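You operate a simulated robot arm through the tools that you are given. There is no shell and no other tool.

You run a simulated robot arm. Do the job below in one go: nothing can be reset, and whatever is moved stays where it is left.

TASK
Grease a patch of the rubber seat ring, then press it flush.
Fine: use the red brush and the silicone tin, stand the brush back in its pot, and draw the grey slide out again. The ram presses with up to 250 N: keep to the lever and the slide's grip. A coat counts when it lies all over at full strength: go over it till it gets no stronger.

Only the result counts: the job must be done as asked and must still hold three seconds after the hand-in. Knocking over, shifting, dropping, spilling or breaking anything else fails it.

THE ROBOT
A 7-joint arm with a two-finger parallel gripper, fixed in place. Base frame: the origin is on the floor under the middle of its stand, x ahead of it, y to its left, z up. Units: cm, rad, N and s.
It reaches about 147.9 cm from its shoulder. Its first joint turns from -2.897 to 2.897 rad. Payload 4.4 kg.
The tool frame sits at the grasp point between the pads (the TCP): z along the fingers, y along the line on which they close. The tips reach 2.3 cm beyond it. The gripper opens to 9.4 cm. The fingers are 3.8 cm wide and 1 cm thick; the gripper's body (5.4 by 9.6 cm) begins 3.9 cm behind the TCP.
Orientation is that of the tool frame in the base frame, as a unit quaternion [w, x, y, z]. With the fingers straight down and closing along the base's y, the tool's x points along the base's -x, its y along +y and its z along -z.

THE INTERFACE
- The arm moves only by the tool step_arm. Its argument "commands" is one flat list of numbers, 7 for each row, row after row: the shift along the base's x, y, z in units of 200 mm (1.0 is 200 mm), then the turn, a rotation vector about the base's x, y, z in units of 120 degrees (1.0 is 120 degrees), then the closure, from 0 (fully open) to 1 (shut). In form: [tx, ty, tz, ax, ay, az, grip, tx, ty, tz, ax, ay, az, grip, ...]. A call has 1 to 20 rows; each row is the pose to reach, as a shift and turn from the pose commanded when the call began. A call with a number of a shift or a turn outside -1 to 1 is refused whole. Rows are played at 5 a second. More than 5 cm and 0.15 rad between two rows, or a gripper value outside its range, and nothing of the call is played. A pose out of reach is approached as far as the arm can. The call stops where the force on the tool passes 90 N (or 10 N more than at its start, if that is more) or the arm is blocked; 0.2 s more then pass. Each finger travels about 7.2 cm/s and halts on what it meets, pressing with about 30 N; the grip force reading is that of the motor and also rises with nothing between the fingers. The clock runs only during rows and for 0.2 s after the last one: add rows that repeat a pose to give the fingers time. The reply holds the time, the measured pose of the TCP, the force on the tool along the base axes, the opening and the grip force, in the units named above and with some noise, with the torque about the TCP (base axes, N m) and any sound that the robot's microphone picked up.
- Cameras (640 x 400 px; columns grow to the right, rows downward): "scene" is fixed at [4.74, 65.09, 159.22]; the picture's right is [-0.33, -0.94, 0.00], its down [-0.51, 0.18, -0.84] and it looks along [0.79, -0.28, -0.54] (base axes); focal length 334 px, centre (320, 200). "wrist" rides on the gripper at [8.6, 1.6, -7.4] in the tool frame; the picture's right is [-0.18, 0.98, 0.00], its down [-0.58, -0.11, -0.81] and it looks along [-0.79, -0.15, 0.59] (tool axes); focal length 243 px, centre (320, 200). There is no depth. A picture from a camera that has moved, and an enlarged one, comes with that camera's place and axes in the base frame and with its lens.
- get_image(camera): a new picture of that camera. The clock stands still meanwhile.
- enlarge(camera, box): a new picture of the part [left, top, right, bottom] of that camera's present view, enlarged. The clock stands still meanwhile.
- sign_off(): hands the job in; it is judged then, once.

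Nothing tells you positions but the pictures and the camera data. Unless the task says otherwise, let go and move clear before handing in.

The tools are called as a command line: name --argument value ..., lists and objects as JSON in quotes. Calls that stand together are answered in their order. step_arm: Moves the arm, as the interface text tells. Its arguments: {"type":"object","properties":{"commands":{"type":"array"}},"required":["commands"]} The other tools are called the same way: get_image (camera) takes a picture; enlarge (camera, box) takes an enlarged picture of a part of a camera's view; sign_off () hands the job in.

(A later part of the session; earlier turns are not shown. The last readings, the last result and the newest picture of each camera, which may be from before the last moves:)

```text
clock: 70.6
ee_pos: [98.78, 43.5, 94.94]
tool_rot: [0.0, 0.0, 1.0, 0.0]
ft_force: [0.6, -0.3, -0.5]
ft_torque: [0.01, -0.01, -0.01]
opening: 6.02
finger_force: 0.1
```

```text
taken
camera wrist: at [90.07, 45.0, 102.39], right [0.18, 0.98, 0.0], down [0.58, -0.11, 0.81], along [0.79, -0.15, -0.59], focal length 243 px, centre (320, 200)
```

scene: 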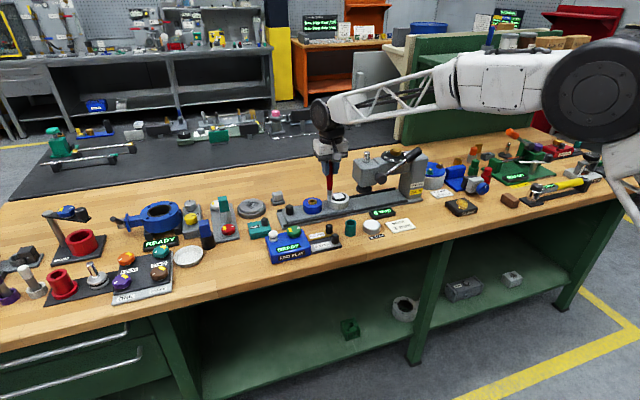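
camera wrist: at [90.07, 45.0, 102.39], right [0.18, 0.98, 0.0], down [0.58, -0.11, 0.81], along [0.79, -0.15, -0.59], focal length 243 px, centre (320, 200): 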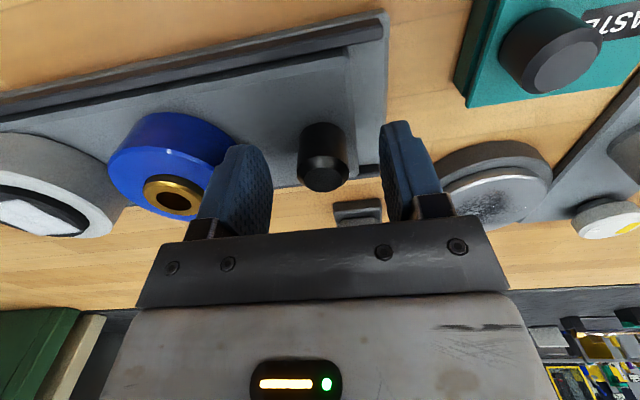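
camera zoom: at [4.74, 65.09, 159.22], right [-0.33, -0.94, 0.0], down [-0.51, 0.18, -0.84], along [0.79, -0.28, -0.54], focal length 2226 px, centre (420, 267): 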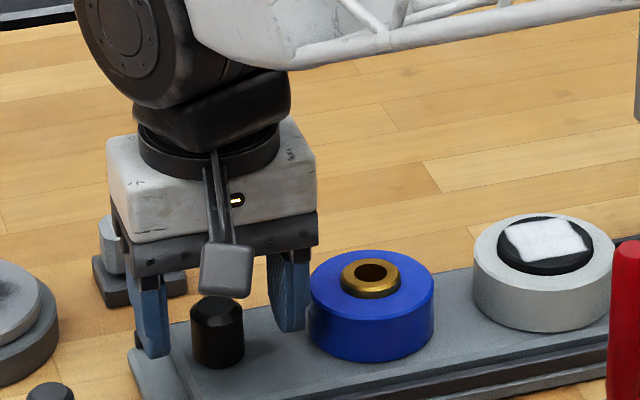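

I'll zoom in once more to check the knob against the pads in depth.

enlarge --camera "wrist" --box '[260, 110, 390, 215]'

```text
3.81 times, centred on (325, 162) of wrist
camera zoom: at [90.07, 45.0, 102.39], right [0.18, 0.98, 0.0], down [0.58, -0.11, 0.81], along [0.79, -0.15, -0.59], focal length 924 px, centre (301, 343)
```

zoom: 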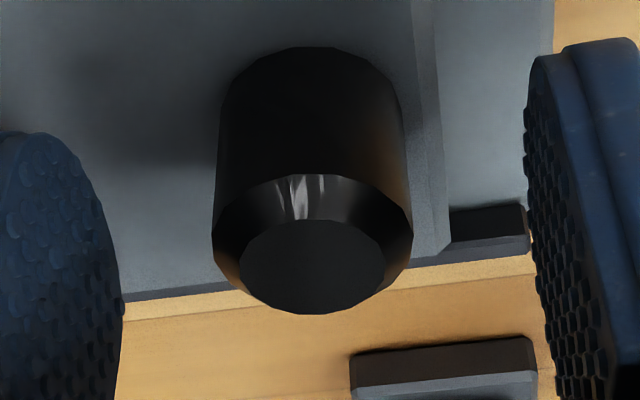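

The knob sits between the pads, perhaps 2 mm further out. I'll shift +2 mm in x and close on it.

step_arm --commands '[0.01, 0, 0, 0, 0, 0, 0.36, 0.01, 0, 0, 0, 0, 0, 0.5, 0.01, 0, 0, 0, 0, 0, 0.65, 0.01, 0, 0, 0, 0, 0, 0.85, 0.01, 0, 0, 0, 0, 0, 1, 0.01, 0, 0, 0, 0, 0, 1]'

enlarge --camera "scene" --box '[265, 160, 345, 220]'

get_image --camera "wrist"

```text
clock: 72.0
ee_pos: [99.02, 43.5, 94.8]
tool_rot: [0.0, 0.0, 1.0, 0.0]
ft_force: [1.5, 0.3, 0.2]
ft_torque: [0.05, -0.07, -0.03]
opening: 2.73
finger_force: 45.0
```

```text
6.67 times, centred on (305, 190) of scene
camera zoom: at [4.74, 65.09, 159.22], right [-0.33, -0.94, 0.0], down [-0.51, 0.18, -0.84], along [0.79, -0.28, -0.54], focal length 2226 px, centre (420, 267)
```

zoom: 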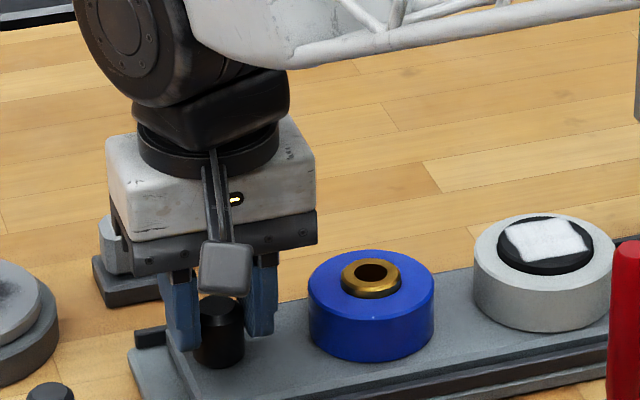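

```text
taken
camera wrist: at [90.21, 45.01, 102.37], right [0.18, 0.98, 0.0], down [0.58, -0.11, 0.81], along [0.79, -0.15, -0.59], focal length 243 px, centre (320, 200)
```

wrist: 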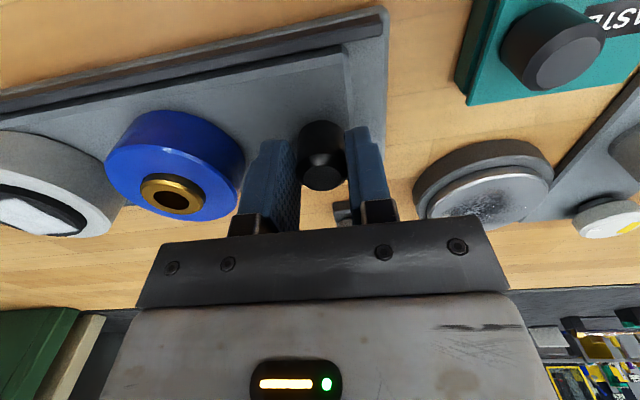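

The knob is gripped (opening 2.73 cm). I'll push the slide in by 2 cm first and watch the forces.

step_arm --commands '[0, -0.025, 0, 0, 0, 0, 1, 0, -0.05, 0, 0, 0, 0, 1, 0, -0.075, 0, 0, 0, 0, 1, 0, -0.1, 0, 0, 0, 0, 1, 0, -0.1, 0, 0, 0, 0, 1]'

enlarge --camera "scene" --box '[275, 150, 395, 240]'

```text
clock: 73.2
ee_pos: [98.91, 41.41, 94.96]
tool_rot: [0.0, 0.0, 1.0, 0.0]
ft_force: [26.2, -0.5, 2.5]
ft_torque: [-0.05, -0.61, 0.07]
opening: 2.71
finger_force: 45.3
```

```text
4.44 times, centred on (335, 195) of scene
camera zoom: at [4.74, 65.09, 159.22], right [-0.33, -0.94, 0.0], down [-0.51, 0.18, -0.84], along [0.79, -0.28, -0.54], focal length 1484 px, centre (253, 222)
```

zoom: 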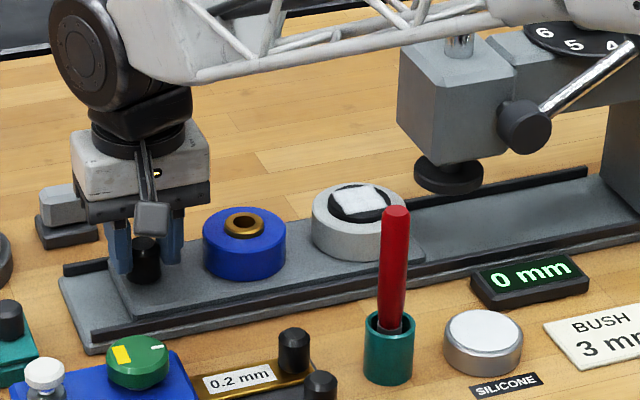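

The slide moved, but a 26 N side force shows its track drifts toward +x. I'll shift slightly in +x and read again.

step_arm --commands '[0.005, 0, 0, 0, 0, 0, 1, 0.005, 0, 0, 0, 0, 0, 1]'

```text
clock: 73.8
ee_pos: [98.87, 41.48, 94.96]
tool_rot: [-0.002, 0.0, 1.0, 0.001]
ft_force: [-14.0, -0.3, 10.8]
ft_torque: [-0.05, -0.27, 0.03]
opening: 2.72
finger_force: 44.9
```

The stiffness is high and the drift is only about 0.3 mm per cm. I'll continue inward with that correction.

step_arm --commands '[-0.001, -0.025, 0.001, 0, 0, 0, 1, 0, -0.05, 0.001, 0, 0, 0, 1, 0.0008, -0.075, 0.001, 0, 0, 0, 1, 0.0015, -0.1, 0.001, 0, 0, 0, 1, 0.0015, -0.1, 0.001, 0, 0, 0, 1]'

```text
clock: 75.0
ee_pos: [98.8, 39.56, 94.85]
tool_rot: [0.0, 0.0, 1.0, 0.0]
ft_force: [-31.2, 1.3, 5.7]
ft_torque: [0.05, 0.48, 0.0]
opening: 2.74
finger_force: 45.7
```

The track is essentially straight along y at x of about 99.05. I'll hold that line and go 2 cm more.

step_arm --commands '[-0.004, 0, 0, 0, 0, 0, 1, -0.004, -0.025, 0, 0, 0, 0, 1, -0.004, -0.05, 0, 0, 0, 0, 1, -0.004, -0.075, 0, 0, 0, 0, 1, -0.004, -0.1, 0, 0, 0, 0, 1, -0.004, -0.1, 0, 0, 0, 0, 1]'

enlarge --camera "scene" --box '[275, 150, 395, 240]'

```text
clock: 76.4
ee_pos: [99.02, 37.43, 94.85]
tool_rot: [-0.001, 0.0, 1.0, 0.0]
ft_force: [-31.6, 1.3, -5.4]
ft_torque: [0.09, 0.58, 0.04]
opening: 2.71
finger_force: 44.9
```

```text
4.44 times, centred on (335, 195) of scene
camera zoom: at [4.74, 65.09, 159.22], right [-0.33, -0.94, 0.0], down [-0.51, 0.18, -0.84], along [0.79, -0.28, -0.54], focal length 1484 px, centre (253, 222)
```

zoom: 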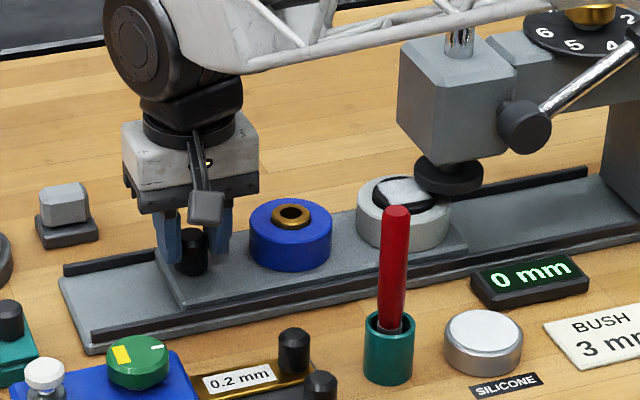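

The slide runs well, with the ring now near y 19 and the ram near y 15.2. I'll correct x slightly and go 2 cm further.

step_arm --commands '[-0.004, 0, 0, 0, 0, 0, 1, -0.005, -0.025, 0, 0, 0, 0, 1, -0.0055, -0.05, 0, 0, 0, 0, 1, -0.006, -0.075, 0, 0, 0, 0, 1, -0.007, -0.1, 0, 0, 0, 0, 1, -0.007, -0.1, 0, 0, 0, 0, 1]'

enlarge --camera "scene" --box '[325, 150, 405, 210]'

```text
clock: 77.8
ee_pos: [98.98, 35.44, 94.83]
tool_rot: [0.001, 0.0, 1.0, 0.001]
ft_force: [28.2, -2.3, -16.4]
ft_torque: [-0.05, -0.35, 0.0]
opening: 2.72
finger_force: 45.1
```

```text
6.67 times, centred on (365, 180) of scene
camera zoom: at [4.74, 65.09, 159.22], right [-0.33, -0.94, 0.0], down [-0.51, 0.18, -0.84], along [0.79, -0.28, -0.54], focal length 2226 px, centre (20, 333)
```

zoom: 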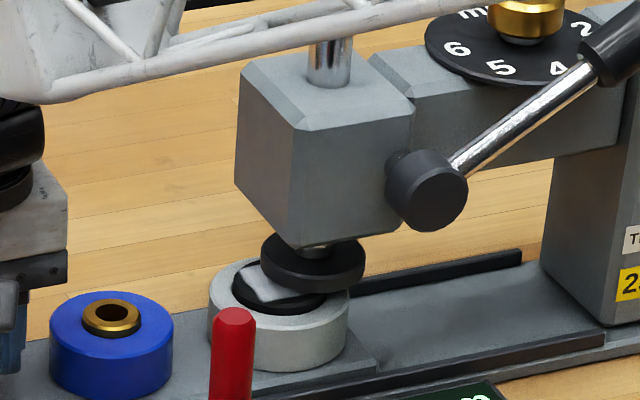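

The ring still has about 2 cm to go. I'll correct the small side load and go 1.9 cm.

step_arm --commands '[0.0035, 0, -0.002, 0, 0, 0, 1, 0.0035, -0.025, -0.002, 0, 0, 0, 1, 0.0035, -0.05, -0.002, 0, 0, 0, 1, 0.0035, -0.075, -0.002, 0, 0, 0, 1, 0.0035, -0.095, -0.002, 0, 0, 0, 1, 0.0035, -0.095, -0.002, 0, 0, 0, 1]'

enlarge --camera "scene" --box '[335, 170, 375, 200]'

enlarge --camera "scene" --box '[325, 150, 405, 210]'

get_image --camera "wrist"

```text
clock: 79.2
ee_pos: [98.8, 33.7, 94.95]
tool_rot: [0.001, -0.001, 1.0, 0.0]
ft_force: [-2.9, -0.9, 20.0]
ft_torque: [-0.12, 0.67, 0.18]
opening: 2.72
finger_force: 44.7
```

```text
13.33 times, centred on (355, 185) of scene
camera zoom: at [4.74, 65.09, 159.22], right [-0.33, -0.94, 0.0], down [-0.51, 0.18, -0.84], along [0.79, -0.28, -0.54], focal length 4453 px, centre (-147, 400)
```

zoom: 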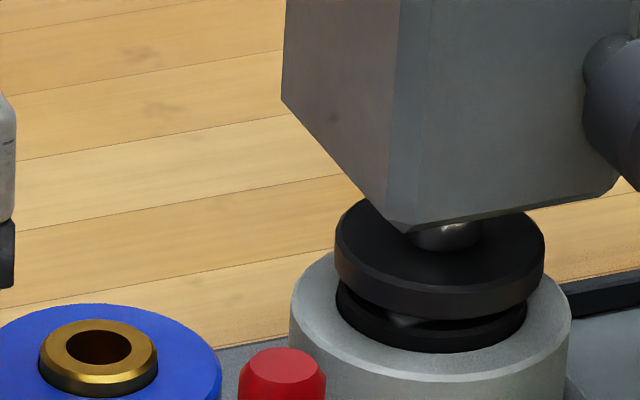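

```text
6.67 times, centred on (365, 180) of scene
camera zoom: at [4.74, 65.09, 159.22], right [-0.33, -0.94, 0.0], down [-0.51, 0.18, -0.84], along [0.79, -0.28, -0.54], focal length 2226 px, centre (20, 333)
```

zoom: 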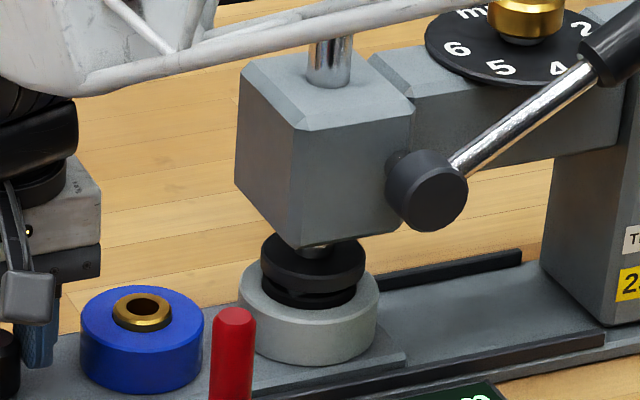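

```text
taken
camera wrist: at [90.15, 35.17, 102.43], right [0.18, 0.98, 0.0], down [0.58, -0.11, 0.81], along [0.79, -0.15, -0.59], focal length 243 px, centre (320, 200)
```

wrist: 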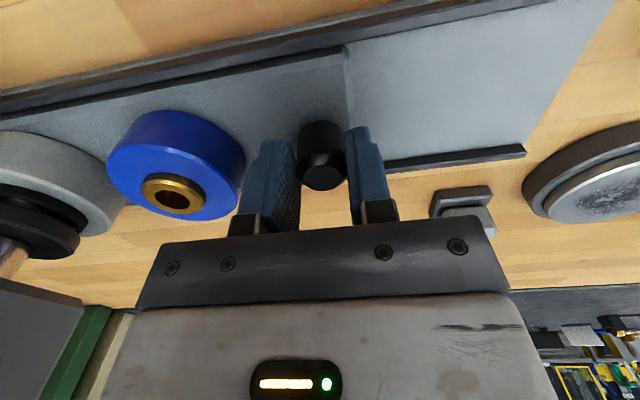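

The ram foot is almost over the ring, with about 1.7 mm left. I'll nudge the slide that far and check again.

step_arm --commands '[0, -0.004, 0.0015, 0, 0, 0, 1, 0, -0.0085, 0.002, 0, 0, 0, 1, 0, -0.0085, 0.002, 0, 0, 0, 1]'

enlarge --camera "scene" --box '[335, 170, 375, 200]'

enlarge --camera "wrist" --box '[0, 100, 220, 300]'

```text
clock: 80.0
ee_pos: [98.81, 33.38, 95.01]
tool_rot: [-0.001, 0.0, 1.0, 0.0]
ft_force: [-3.3, 1.0, 17.7]
ft_torque: [0.06, -1.22, 0.02]
opening: 2.7
finger_force: 45.2
```

```text
13.33 times, centred on (355, 185) of scene
camera zoom: at [4.74, 65.09, 159.22], right [-0.33, -0.94, 0.0], down [-0.51, 0.18, -0.84], along [0.79, -0.28, -0.54], focal length 4453 px, centre (-147, 400)
```

zoom: 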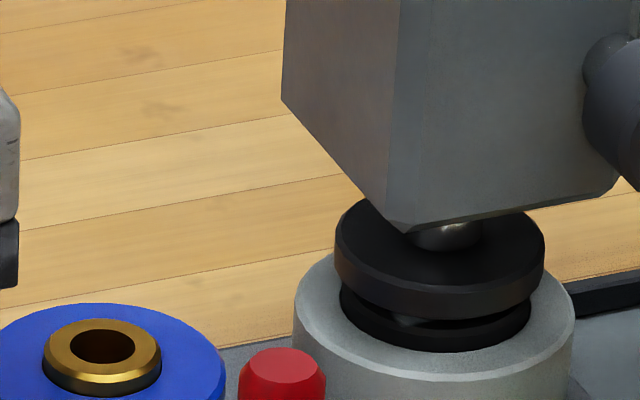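

```text
2.00 times, centred on (110, 200) of wrist
camera zoom: at [90.15, 35.06, 102.43], right [0.18, 0.98, 0.0], down [0.58, -0.11, 0.81], along [0.79, -0.15, -0.59], focal length 485 px, centre (740, 200)
```

zoom: 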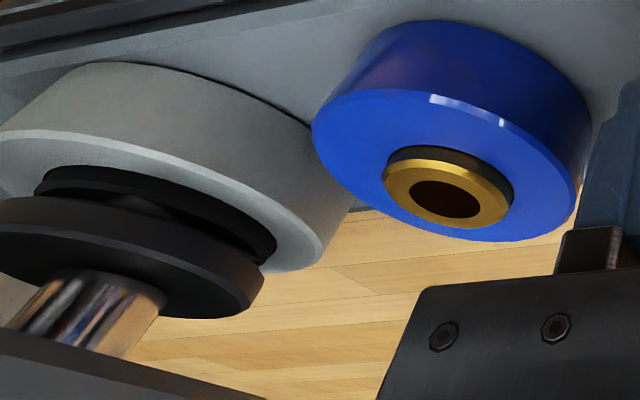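

The ring is centred under the ram foot. I'll release the knob with a small opening and rise clear.

step_arm --commands '[0, 0, 0.001, 0, 0, 0, 0.7, 0, 0, 0.001, 0, 0, 0, 0.5, 0, 0, 0.001, 0, 0, 0, 0.4, 0, 0, 0.001, 0, 0, 0, 0.4, 0, 0, 0.05, 0, 0, 0, 0.4, 0, 0, 0.15, 0, 0, 0, 0.4, 0, 0, 0.3, 0, 0, 0, 0.4, 0, 0, 0.5, 0, 0, 0, 0.4, 0, 0, 0.7, 0, 0, 0, 0.4, 0, 0, 0.7, 0, 0, 0, 0.4]'

enlarge --camera "scene" --box '[335, 170, 375, 200]'

get_image --camera "scene"

get_image --camera "wrist"

```text
clock: 82.2
ee_pos: [98.97, 33.23, 108.97]
tool_rot: [-0.001, 0.0, 1.0, 0.0]
ft_force: [0.7, -0.7, -1.0]
ft_torque: [0.02, 0.01, -0.04]
opening: 5.65
finger_force: 0.1
```

```text
13.33 times, centred on (355, 185) of scene
camera zoom: at [4.74, 65.09, 159.22], right [-0.33, -0.94, 0.0], down [-0.51, 0.18, -0.84], along [0.79, -0.28, -0.54], focal length 4453 px, centre (-147, 400)
```

zoom: 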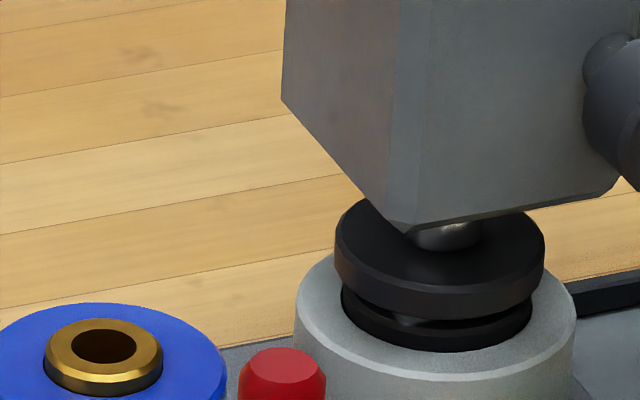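

```text
taken
```

scene: 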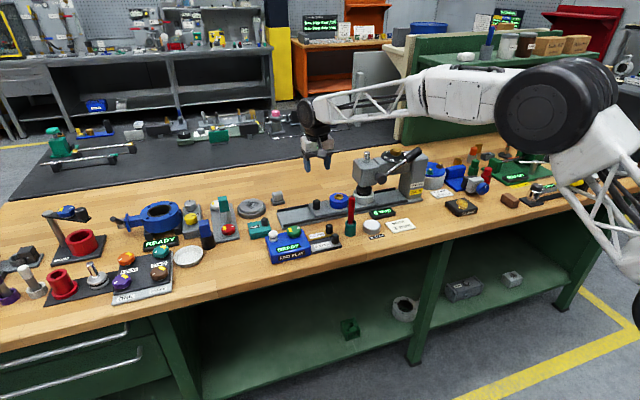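

```text
taken
camera wrist: at [90.24, 34.91, 116.41], right [0.18, 0.98, 0.0], down [0.58, -0.11, 0.81], along [0.79, -0.15, -0.59], focal length 243 px, centre (320, 200)
```

wrist: 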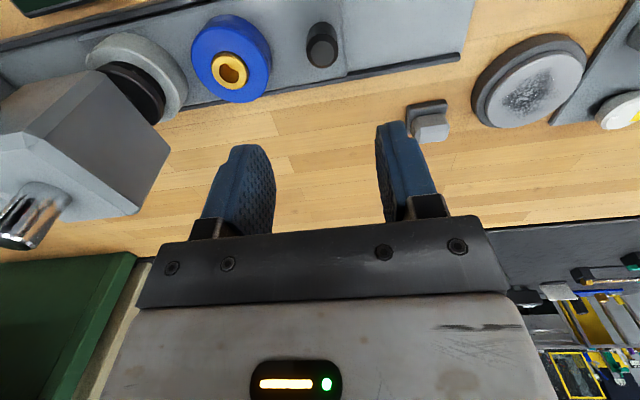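

The slide stayed put with the ring under the ram. Now I'll move round to view the lever from the front.

step_arm --commands '[-0.2, 0, 0.05, 0, 0, 0, 0.4, -0.4, 0, 0.1, 0, 0, 0, 0.4, -0.6, 0, 0.15, 0, 0, 0, 0.4, -0.8, 0, 0.2, 0, 0, 0, 0.2, -1, 0, 0.2, 0, 0, 0, 0, -1, -0.24, 0.2, 0, 0, 0, 0, -1, -0.48, 0.2, 0, 0, 0, 0, -1, -0.72, 0.2, 0, 0, 0, 0, -1, -0.95, 0.2, 0, 0, 0, 0, -1, -0.95, 0.2, 0, 0, 0, 0]'

step_arm --commands '[-0.15, -0.1, 0, 0, 0, 0, 0, -0.3, -0.2, 0, 0, 0, 0, 0, -0.45, -0.3, 0, 0, 0, 0, 0, -0.45, -0.3, 0, 0, 0, 0, 0]'

get_image --camera "wrist"

enlarge --camera "scene" --box '[340, 130, 440, 205]'

```text
clock: 84.4
ee_pos: [79.17, 14.39, 113.01]
tool_rot: [0.001, 0.001, 1.0, -0.001]
ft_force: [-0.2, 0.3, 0.0]
ft_torque: [0.0, 0.0, 0.03]
opening: 9.36
finger_force: 0.0
```

```text
clock: 85.4
ee_pos: [69.75, 8.12, 113.2]
tool_rot: [-0.001, 0.0, 1.0, 0.0]
ft_force: [-0.6, 0.7, -0.4]
ft_torque: [-0.04, 0.02, 0.02]
opening: 9.39
finger_force: 0.0
```

```text
taken
camera wrist: at [61.01, 9.66, 120.49], right [0.18, 0.98, 0.0], down [0.58, -0.11, 0.81], along [0.79, -0.15, -0.59], focal length 243 px, centre (320, 200)
```

wrist: 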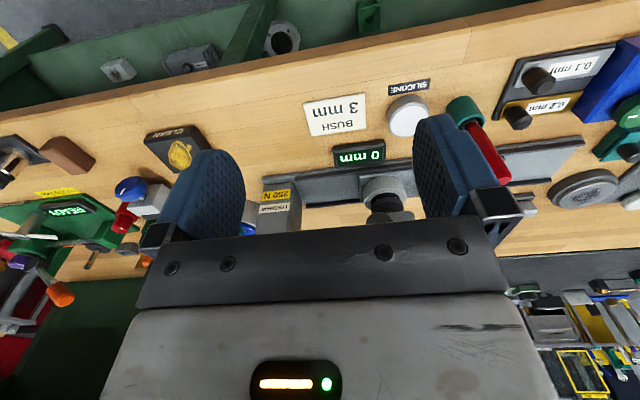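

```text
5.33 times, centred on (390, 168) of scene
camera zoom: at [4.74, 65.09, 159.22], right [-0.33, -0.94, 0.0], down [-0.51, 0.18, -0.84], along [0.79, -0.28, -0.54], focal length 1781 px, centre (-53, 373)
```

zoom: 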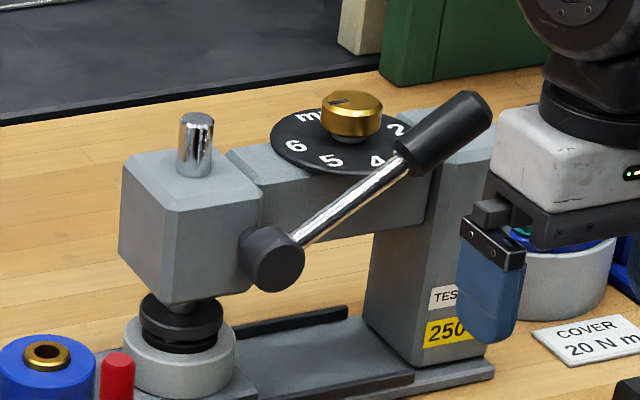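

The palm hides the press from here. I'll rise about 13 cm to see the lever between the fingers.

step_arm --commands '[0, 0, 0.2, 0, 0, 0, 0, 0, 0, 0.4, 0, 0, 0, 0, 0, 0, 0.65, 0, 0, 0, 0, 0, 0, 0.65, 0, 0, 0, 0]'

enlarge --camera "wrist" --box '[220, 120, 420, 245]'

enlarge --camera "scene" --box '[370, 140, 430, 185]'

```text
clock: 86.4
ee_pos: [69.56, 8.35, 126.03]
tool_rot: [0.0, 0.0, 1.0, -0.001]
ft_force: [0.0, -0.2, 0.4]
ft_torque: [-0.01, -0.01, 0.01]
opening: 9.39
finger_force: 0.0
```

```text
3.20 times, centred on (320, 182) of wrist
camera zoom: at [60.85, 9.93, 133.48], right [0.18, 0.98, 0.0], down [0.58, -0.11, 0.81], along [0.79, -0.15, -0.59], focal length 776 px, centre (320, 256)
```

zoom: 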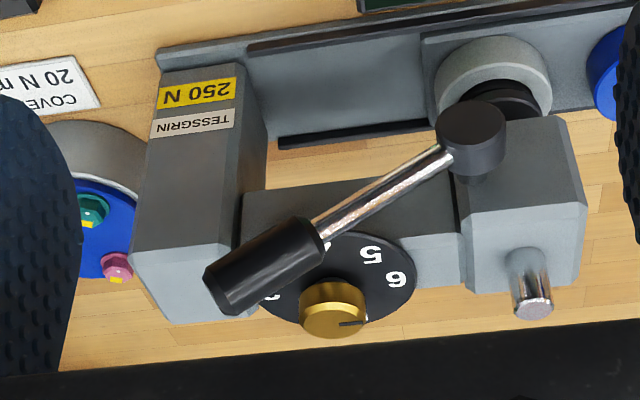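

```text
8.89 times, centred on (400, 162) of scene
camera zoom: at [4.74, 65.09, 159.22], right [-0.33, -0.94, 0.0], down [-0.51, 0.18, -0.84], along [0.79, -0.28, -0.54], focal length 2968 px, centre (-391, 533)
```

zoom: 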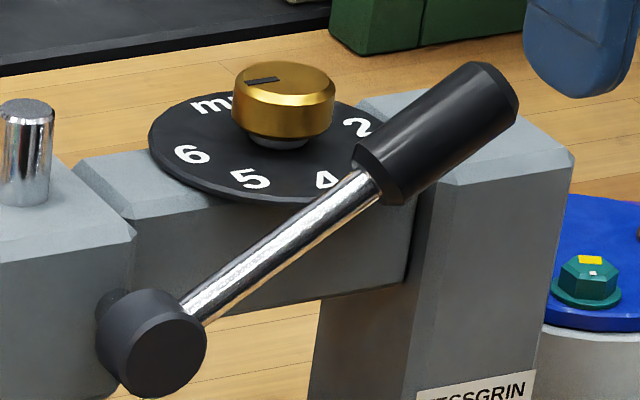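

The lever pivots at about (90.4, 12.5, 104) and its handle ends near (90, 0.2, 113.3), so it should swing down in the y–z plane. I'll turn the gripper so the fingers point forward, closing vertically, to cage the handle loosely. I'll do that from a clear spot first.

step_arm --commands '[0.15, -0.08, -0.04, 0, 0, 0, 0.2, 0.3, -0.16, -0.08, 0, 0, 0, 0.2, 0.45, -0.24, -0.12, 0, 0, 0, 0.2, 0.6, -0.32, -0.15, 0, 0, 0, 0.2, 0.6, -0.32, -0.15, 0, 0, 0, 0.2]'

step_arm --commands '[0, 0, 0, 0.0361, -0.0361, -0.0361, 0.2, 0, 0, 0, 0.0722, -0.0722, -0.0722, 0.2, 0, 0, 0, 0.1083, -0.1083, -0.1083, 0.2, 0, 0, 0, 0.1443, -0.1443, -0.1443, 0.2, 0, 0, 0, 0.1443, -0.1443, -0.1443, 0.2]'

get_image --camera "scene"

```text
clock: 87.6
ee_pos: [81.63, 2.22, 123.13]
tool_rot: [0.0, 0.0, 1.0, 0.0]
ft_force: [-0.5, 0.3, 0.3]
ft_torque: [0.01, -0.02, 0.0]
opening: 7.55
finger_force: 0.1
```

```text
clock: 88.8
ee_pos: [81.79, 1.95, 122.94]
tool_rot: [0.149, 0.15, 0.966, 0.15]
ft_force: [-1.0, -0.3, 0.7]
ft_torque: [-0.01, -0.03, -0.02]
opening: 7.51
finger_force: 0.1
```

```text
taken
```

scene: 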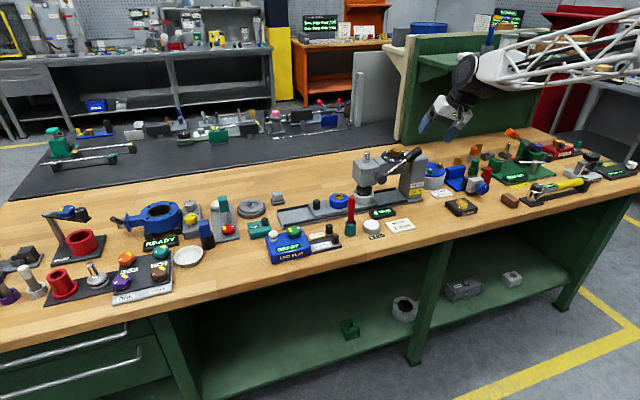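

The turn is going fine at 30°. I'll continue with the remaining 90°.

step_arm --commands '[0, 0, 0, 0.0361, -0.0361, -0.0361, 0.2, 0, 0, 0, 0.0722, -0.0722, -0.0722, 0.2, 0, 0, 0, 0.1083, -0.1083, -0.1083, 0.2, 0, 0, 0, 0.1443, -0.1443, -0.1443, 0.2, 0, 0, 0, 0.1804, -0.1804, -0.1804, 0.2, 0, 0, 0, 0.2165, -0.2165, -0.2165, 0.2, 0, 0, 0, 0.2526, -0.2526, -0.2526, 0.2, 0, 0, 0, 0.2887, -0.2887, -0.2887, 0.2, 0, 0, 0, 0.3248, -0.3248, -0.3248, 0.2, 0, 0, 0, 0.3609, -0.3609, -0.3609, 0.2, 0, 0, 0, 0.397, -0.397, -0.397, 0.2, 0, 0, 0, 0.433, -0.433, -0.433, 0.2, 0, 0, 0, 0.433, -0.433, -0.433, 0.2]'

get_image --camera "scene"

get_image --camera "wrist"

```text
clock: 91.6
ee_pos: [81.78, -1.09, 123.77]
tool_rot: [0.487, 0.493, 0.513, 0.507]
ft_force: [-0.3, 0.1, 0.3]
ft_torque: [0.03, 0.0, 0.0]
opening: 7.53
finger_force: 0.1
out of reach, approached as far as the arm can: row 12, 13
```

```text
taken
```

scene: 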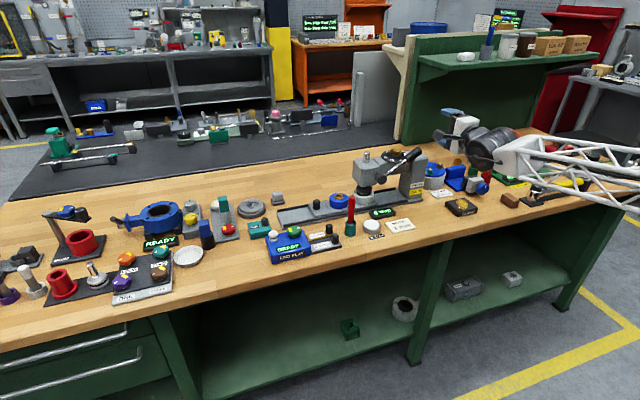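

```text
taken
camera wrist: at [73.91, 7.32, 125.43], right [0.02, -0.18, 0.98], down [-0.78, -0.61, -0.1], along [0.62, -0.77, -0.16], focal length 243 px, centre (320, 200)
```

wrist: 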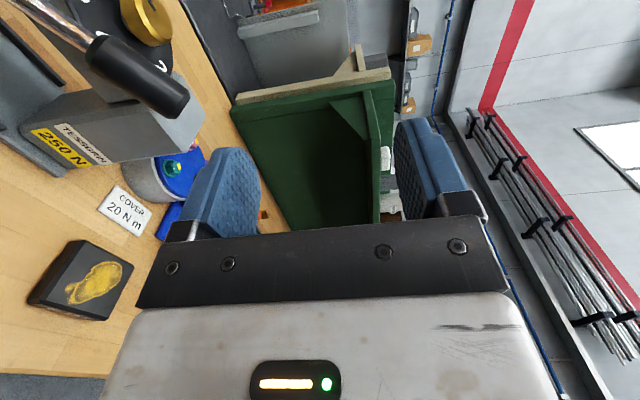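

The hand is now nearly horizontal but at the edge of its reach. Tilting the fingers about 45° downward should be easier and also clears the dial, so I'll rotate back that much.

step_arm --commands '[0, 0, 0, 0, 0.0625, 0, 0.2, 0, 0, 0, 0, 0.125, 0, 0.2, 0, 0, 0, 0, 0.1875, 0, 0.2, 0, 0, 0, 0, 0.25, 0, 0.2, 0, 0, 0, 0, 0.3125, 0, 0.2, 0, 0, 0, 0, 0.375, 0, 0.2, 0, 0, 0, 0, 0.375, 0, 0.2]'

get_image --camera "wrist"

get_image --camera "scene"

```text
clock: 93.4
ee_pos: [72.25, 1.71, 142.24]
tool_rot: [0.411, 0.579, 0.572, 0.41]
ft_force: [0.9, -0.3, -1.5]
ft_torque: [0.0, -0.05, 0.02]
opening: 7.5
finger_force: 0.0
out of reach, approached as far as the arm can: row 1, 5, 6, 7
stopped in row 7: the arm was blocked; the commanded pose is now the measured one
```

```text
taken
camera wrist: at [65.71, 10.26, 146.29], right [0.32, -0.19, 0.93], down [-0.8, -0.57, 0.15], along [0.5, -0.8, -0.34], focal length 243 px, centre (320, 200)
```

wrist: 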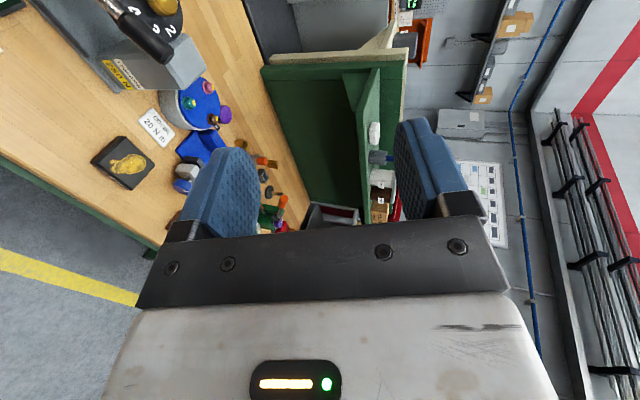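

```text
taken
```

scene: 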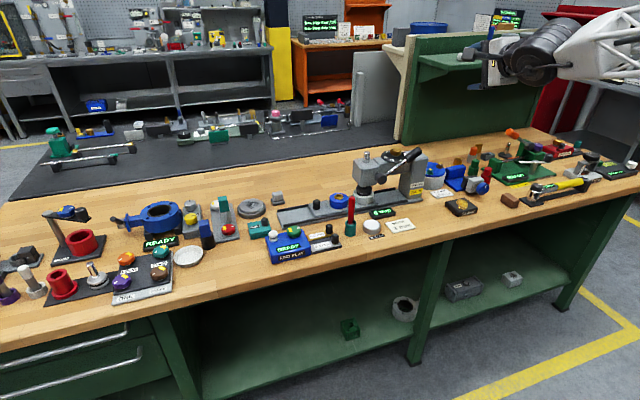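

That orientation runs into a joint limit and the arm backed up to z 142, though nothing was touched. I'll turn back to fingers-down and use a simpler approach.

step_arm --commands '[0, 0, 0, -0.0328, 0.0329, 0.0463, 0.2, 0, 0, 0, -0.0656, 0.0657, 0.0926, 0.2, 0, 0, -0.05, -0.0984, 0.0986, 0.1389, 0.2, 0.02, 0, -0.1, -0.1311, 0.1314, 0.1851, 0.2, 0.05, 0, -0.15, -0.1639, 0.1643, 0.2314, 0.2, 0.08, 0, -0.2, -0.1967, 0.1971, 0.2777, 0.2, 0.11, 0, -0.25, -0.2295, 0.23, 0.324, 0.2, 0.14, 0, -0.3, -0.2623, 0.2629, 0.3703, 0.2, 0.17, 0, -0.35, -0.2951, 0.2957, 0.4166, 0.2, 0.2, 0, -0.4, -0.3279, 0.3286, 0.4629, 0.2, 0.23, 0, -0.45, -0.3606, 0.3614, 0.5091, 0.2, 0.26, 0, -0.5, -0.3934, 0.3943, 0.5554, 0.2, 0.28, 0, -0.55, -0.4262, 0.4271, 0.6017, 0.2, 0.3, 0, -0.6, -0.459, 0.46, 0.648, 0.2, 0.3, 0, -0.6, -0.459, 0.46, 0.648, 0.2]'

get_image --camera "scene"

get_image --camera "wrist"

```text
clock: 96.6
ee_pos: [78.17, 1.6, 130.02]
tool_rot: [0.0, 0.0, 1.0, -0.001]
ft_force: [-0.6, 0.5, 0.2]
ft_torque: [-0.03, -0.03, -0.02]
opening: 7.52
finger_force: 0.1
out of reach, approached as far as the arm can: row 1, 2, 3
```

```text
taken
```

scene: 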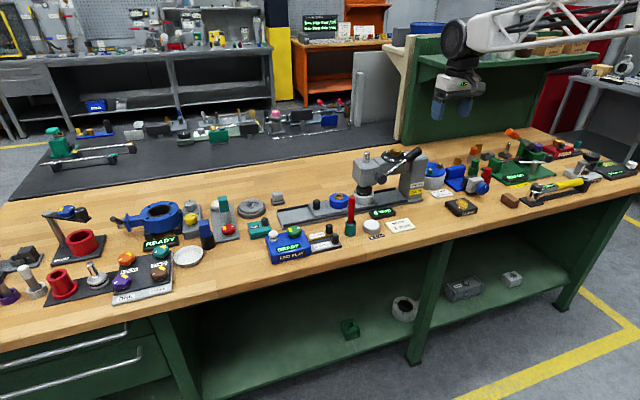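

```text
taken
camera wrist: at [69.48, 3.21, 137.58], right [0.18, 0.98, 0.0], down [0.58, -0.11, 0.81], along [0.79, -0.15, -0.59], focal length 243 px, centre (320, 200)
```

wrist: 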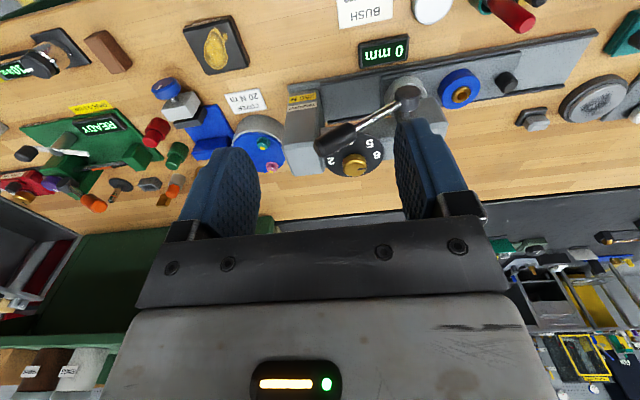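

The arm is fingers-down again and everything is undisturbed. I'll close the fingers and go above the outer end of the handle to press it down from above.

step_arm --commands '[0.1, -0.01, -0.05, 0, 0, 0, 0.6, 0.25, -0.02, -0.1, 0, 0, 0, 1, 0.4, -0.03, -0.15, 0, 0, 0, 1, 0.5, -0.04, -0.25, 0, 0, 0, 1, 0.5625, -0.0455, -0.4, 0, 0, 0, 1, 0.5625, -0.0455, -0.5, 0, 0, 0, 1, 0.5625, -0.0455, -0.587, 0, 0, 0, 1, 0.5625, -0.0455, -0.587, 0, 0, 0, 1]'

enlarge --camera "scene" --box '[360, 110, 460, 185]'

get_image --camera "wrist"

```text
clock: 98.4
ee_pos: [89.42, 0.53, 118.17]
tool_rot: [0.001, 0.0, 1.0, 0.0]
ft_force: [-0.1, -0.3, -0.1]
ft_torque: [-0.01, 0.04, -0.02]
opening: 0.02
finger_force: 30.6
```

```text
5.33 times, centred on (410, 148) of scene
camera zoom: at [4.74, 65.09, 159.22], right [-0.33, -0.94, 0.0], down [-0.51, 0.18, -0.84], along [0.79, -0.28, -0.54], focal length 1781 px, centre (-160, 480)
```

zoom: 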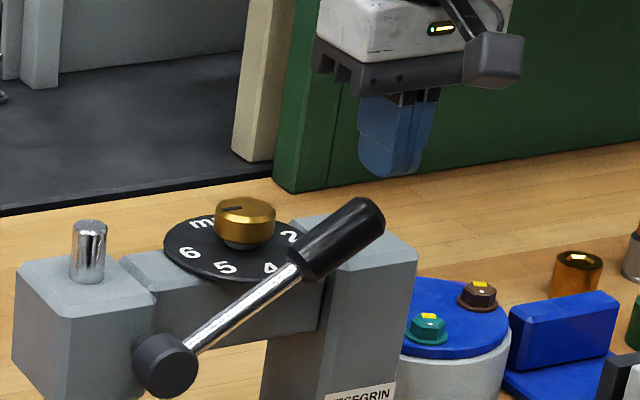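

```text
taken
camera wrist: at [80.73, 2.17, 125.66], right [0.19, 0.98, 0.0], down [0.58, -0.11, 0.81], along [0.79, -0.15, -0.59], focal length 243 px, centre (320, 200)
```

wrist: 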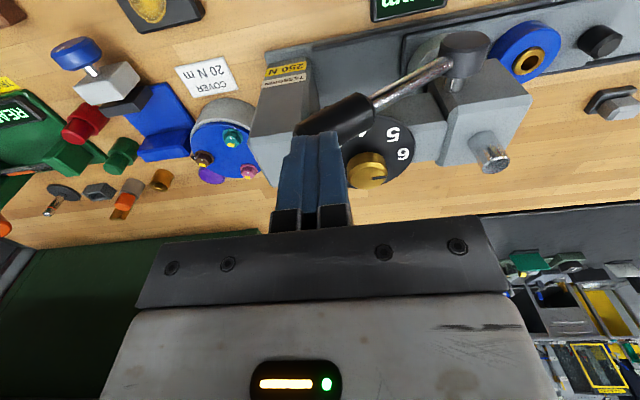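

I'll zoom in to check that the fingers sit over the handle rather than beyond its end.

enlarge --camera "wrist" --box '[260, 70, 420, 190]'

enlarge --camera "scene" --box '[405, 120, 445, 165]'

```text
3.33 times, centred on (340, 130) of wrist
camera zoom: at [80.73, 2.17, 125.66], right [0.19, 0.98, 0.0], down [0.58, -0.11, 0.81], along [0.79, -0.15, -0.59], focal length 809 px, centre (253, 433)
```

zoom: 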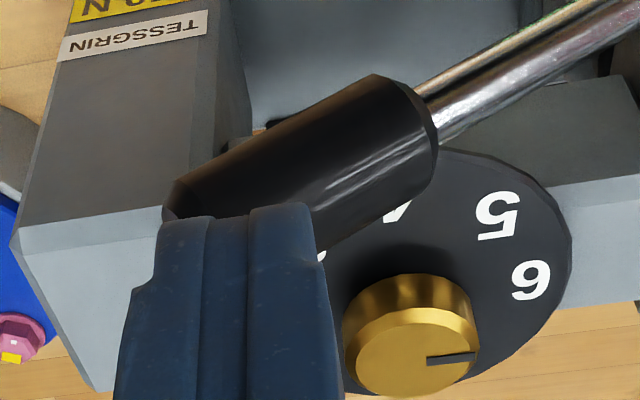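

```text
8.89 times, centred on (425, 142) of scene
camera zoom: at [4.74, 65.09, 159.22], right [-0.33, -0.94, 0.0], down [-0.51, 0.18, -0.84], along [0.79, -0.28, -0.54], focal length 2968 px, centre (-613, 711)
```

zoom: 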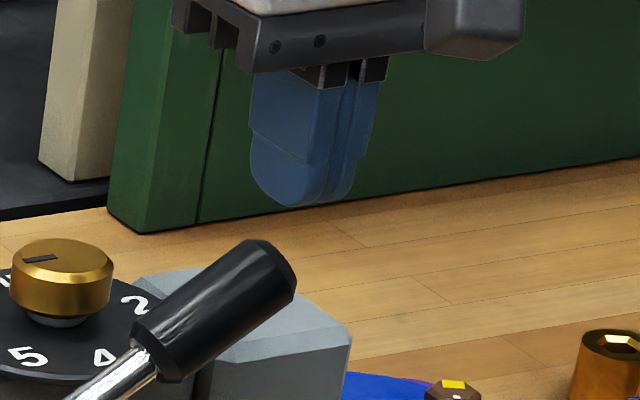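

The fingers cover the outer part of the handle. I'll shift 6 mm inward and lower to just above contact, then continue in small steps.

step_arm --commands '[0, 0.03, 0, 0, 0, 0, 1, 0, 0.03, -0.03, 0, 0, 0, 1, 0, 0.03, -0.06, 0, 0, 0, 1, 0, 0.03, -0.08, 0, 0, 0, 1, 0, 0.03, -0.095, 0, 0, 0, 1, 0, 0.03, -0.11, 0, 0, 0, 1, 0, 0.03, -0.11, 0, 0, 0, 1]'

enlarge --camera "scene" --box '[340, 120, 440, 200]'

```text
clock: 100.0
ee_pos: [89.64, 1.31, 116.14]
tool_rot: [0.001, 0.0, 1.0, 0.0]
ft_force: [-0.7, -0.1, -0.3]
ft_torque: [0.02, -0.01, -0.02]
opening: 0.0
finger_force: 29.7
```

```text
5.00 times, centred on (390, 160) of scene
camera zoom: at [4.74, 65.09, 159.22], right [-0.33, -0.94, 0.0], down [-0.51, 0.18, -0.84], along [0.79, -0.28, -0.54], focal length 1670 px, centre (-30, 400)
```

zoom: 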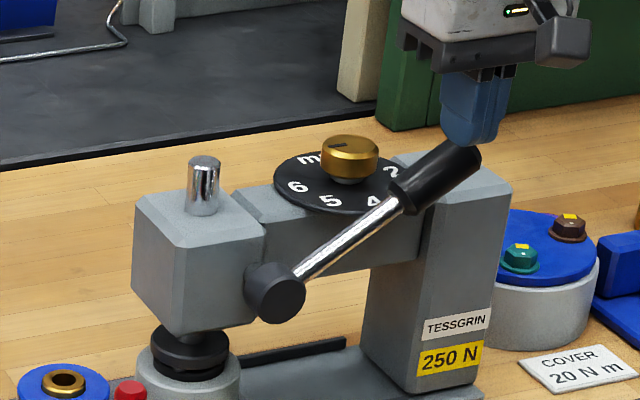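

Just about at contact. I'll continue down 0.2 cm per step and watch the force.

step_arm --commands '[0, 0, -0.01, 0, 0, 0, 1, 0, 0, -0.02, 0, 0, 0, 1, 0, 0, -0.03, 0, 0, 0, 1, 0, 0, -0.04, 0, 0, 0, 1, 0, 0, -0.04, 0, 0, 0, 1]'

enlarge --camera "scene" --box '[340, 120, 440, 200]'

```text
clock: 101.2
ee_pos: [89.4, 1.43, 115.42]
tool_rot: [-0.001, 0.001, 1.0, 0.0]
ft_force: [-0.7, 0.0, 0.5]
ft_torque: [-0.01, 0.02, -0.02]
opening: 0.0
finger_force: 29.5
```

```text
5.00 times, centred on (390, 160) of scene
camera zoom: at [4.74, 65.09, 159.22], right [-0.33, -0.94, 0.0], down [-0.51, 0.18, -0.84], along [0.79, -0.28, -0.54], focal length 1670 px, centre (-30, 400)
```

zoom: 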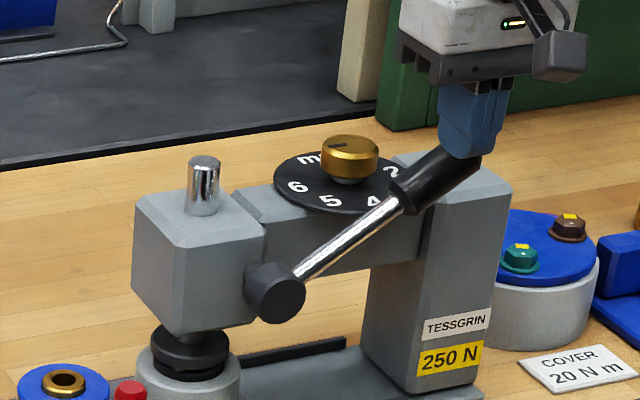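

enlarge --camera "wrist" --box '[260, 70, 420, 190]'

enlarge --camera "scene" --box '[405, 130, 445, 165]'

```text
3.33 times, centred on (340, 130) of wrist
camera zoom: at [80.73, 3.0, 122.84], right [0.19, 0.98, 0.0], down [0.58, -0.11, 0.81], along [0.79, -0.15, -0.59], focal length 809 px, centre (253, 433)
```

zoom: 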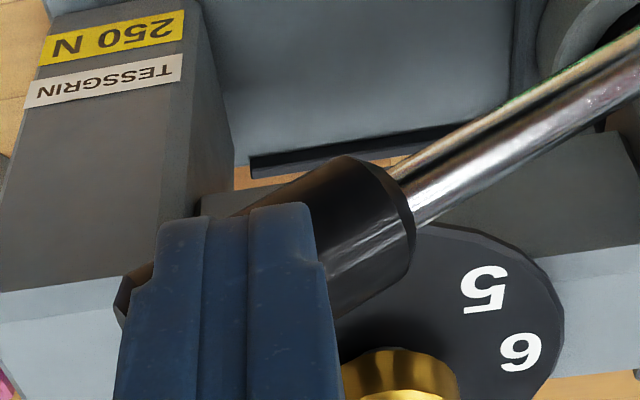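

```text
11.43 times, centred on (425, 148) of scene
camera zoom: at [4.74, 65.09, 159.22], right [-0.33, -0.94, 0.0], down [-0.51, 0.18, -0.84], along [0.79, -0.28, -0.54], focal length 3816 px, centre (-880, 800)
```

zoom: 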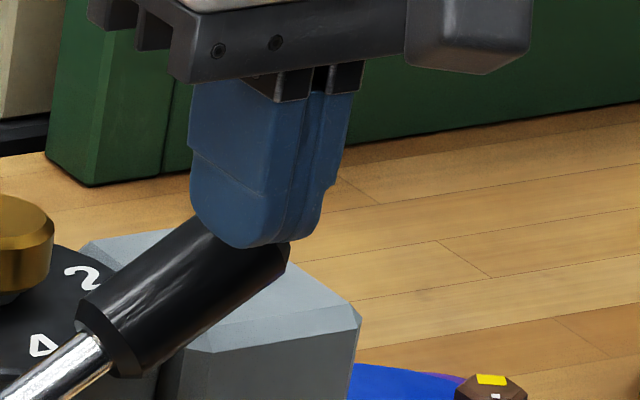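

No force yet. I'll lower another 6 mm in 1 mm steps.

step_arm --commands '[0, 0, -0.005, 0, 0, 0, 1, 0, 0, -0.01, 0, 0, 0, 1, 0, 0, -0.015, 0, 0, 0, 1, 0, 0, -0.02, 0, 0, 0, 1, 0, 0, -0.025, 0, 0, 0, 1, 0, 0, -0.03, 0, 0, 0, 1, 0, 0, -0.03, 0, 0, 0, 1]'

enlarge --camera "wrist" --box '[260, 70, 420, 190]'

enlarge --camera "scene" --box '[405, 130, 445, 165]'

```text
clock: 102.8
ee_pos: [89.59, 1.39, 114.84]
tool_rot: [0.0, 0.001, 1.0, 0.0]
ft_force: [-0.8, 0.5, -0.5]
ft_torque: [0.02, -0.01, 0.01]
opening: 0.03
finger_force: 30.0
```

```text
3.33 times, centred on (340, 130) of wrist
camera zoom: at [80.84, 2.89, 122.28], right [0.19, 0.98, 0.0], down [0.58, -0.11, 0.81], along [0.79, -0.15, -0.59], focal length 809 px, centre (253, 433)
```

zoom: 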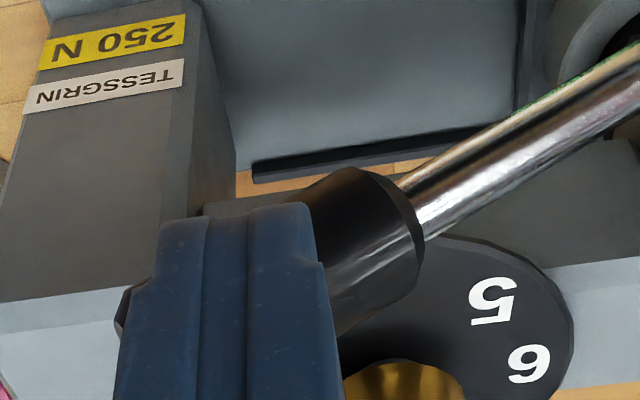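

```text
11.43 times, centred on (425, 148) of scene
camera zoom: at [4.74, 65.09, 159.22], right [-0.33, -0.94, 0.0], down [-0.51, 0.18, -0.84], along [0.79, -0.28, -0.54], focal length 3816 px, centre (-880, 800)
```

zoom: 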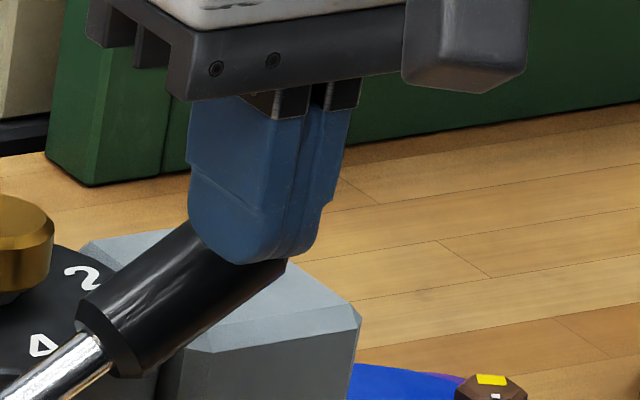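

There is still no contact: the rounded fingertip is passing on the near side of the handle, whose axis is nearer x 91. I'll lift, tilt the hand about 25° so the fingertips point slightly forward (this keeps the palm off the dial), and re-aim.

step_arm --commands '[0, 0, 0.08, 0, 0, 0, 1, -0.05, 0, 0.2, 0, 0, 0, 1, -0.1, 0, 0.25, 0, -0.07, 0, 1, -0.1, 0, 0.25, 0, -0.14, 0, 1, -0.1, 0, 0.25, 0, -0.2083, 0, 1, -0.1, 0, 0.25, 0, -0.2083, 0, 1]'

get_image --camera "scene"

get_image --camera "wrist"

```text
clock: 104.2
ee_pos: [87.81, 1.45, 119.89]
tool_rot: [0.217, 0.001, 0.976, 0.001]
ft_force: [0.6, 0.7, 0.5]
ft_torque: [0.0, 0.02, 0.01]
opening: 0.0
finger_force: 30.1
```

```text
taken
```

scene: 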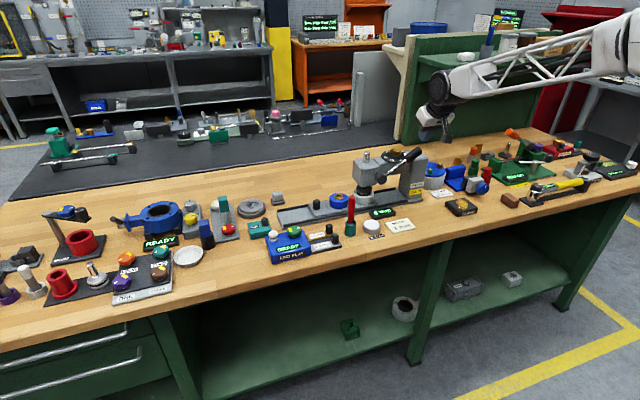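

```text
taken
camera wrist: at [76.62, 3.09, 122.81], right [0.17, 0.98, 0.08], down [0.18, -0.11, 0.98], along [0.97, -0.15, -0.2], focal length 243 px, centre (320, 200)
```

wrist: 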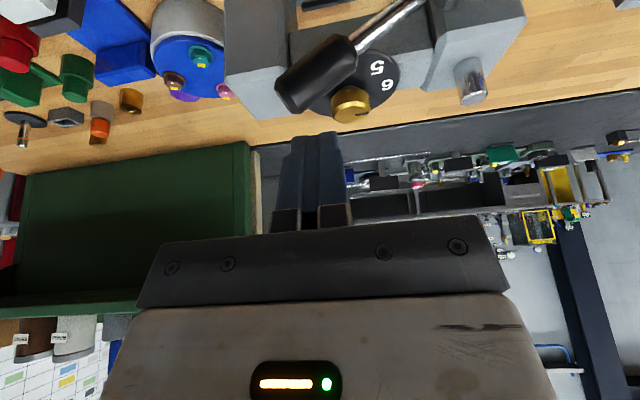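

Pitching forward works well. I'll tilt further to about 60°, so the closed fingers act as a bar that can push the handle both down and, later, up.

step_arm --commands '[-0.05, 0, 0.05, 0, -0.06, 0, 1, -0.1, 0, 0.05, 0, -0.12, 0, 1, -0.1, 0, 0.05, 0, -0.18, 0, 1, -0.1, 0, 0.05, 0, -0.24, 0, 1, -0.1, 0, 0.05, 0, -0.2917, 0, 1, -0.1, 0, 0.05, 0, -0.2917, 0, 1]'

get_image --camera "scene"

get_image --camera "wrist"

```text
clock: 105.6
ee_pos: [85.63, 1.21, 120.65]
tool_rot: [0.501, 0.0, 0.866, 0.001]
ft_force: [0.3, 0.4, -0.3]
ft_torque: [0.02, 0.0, -0.02]
opening: 0.0
finger_force: 30.1
```

```text
taken
```

scene: 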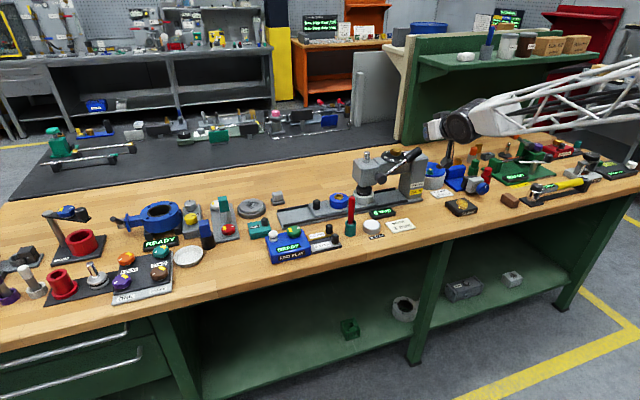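

```text
taken
camera wrist: at [74.76, 2.9, 116.92], right [0.09, 0.98, 0.16], down [-0.41, -0.11, 0.91], along [0.91, -0.15, 0.39], focal length 243 px, centre (320, 200)
```

wrist: 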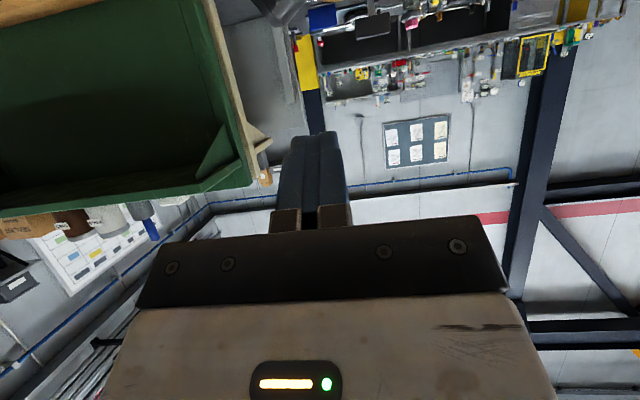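

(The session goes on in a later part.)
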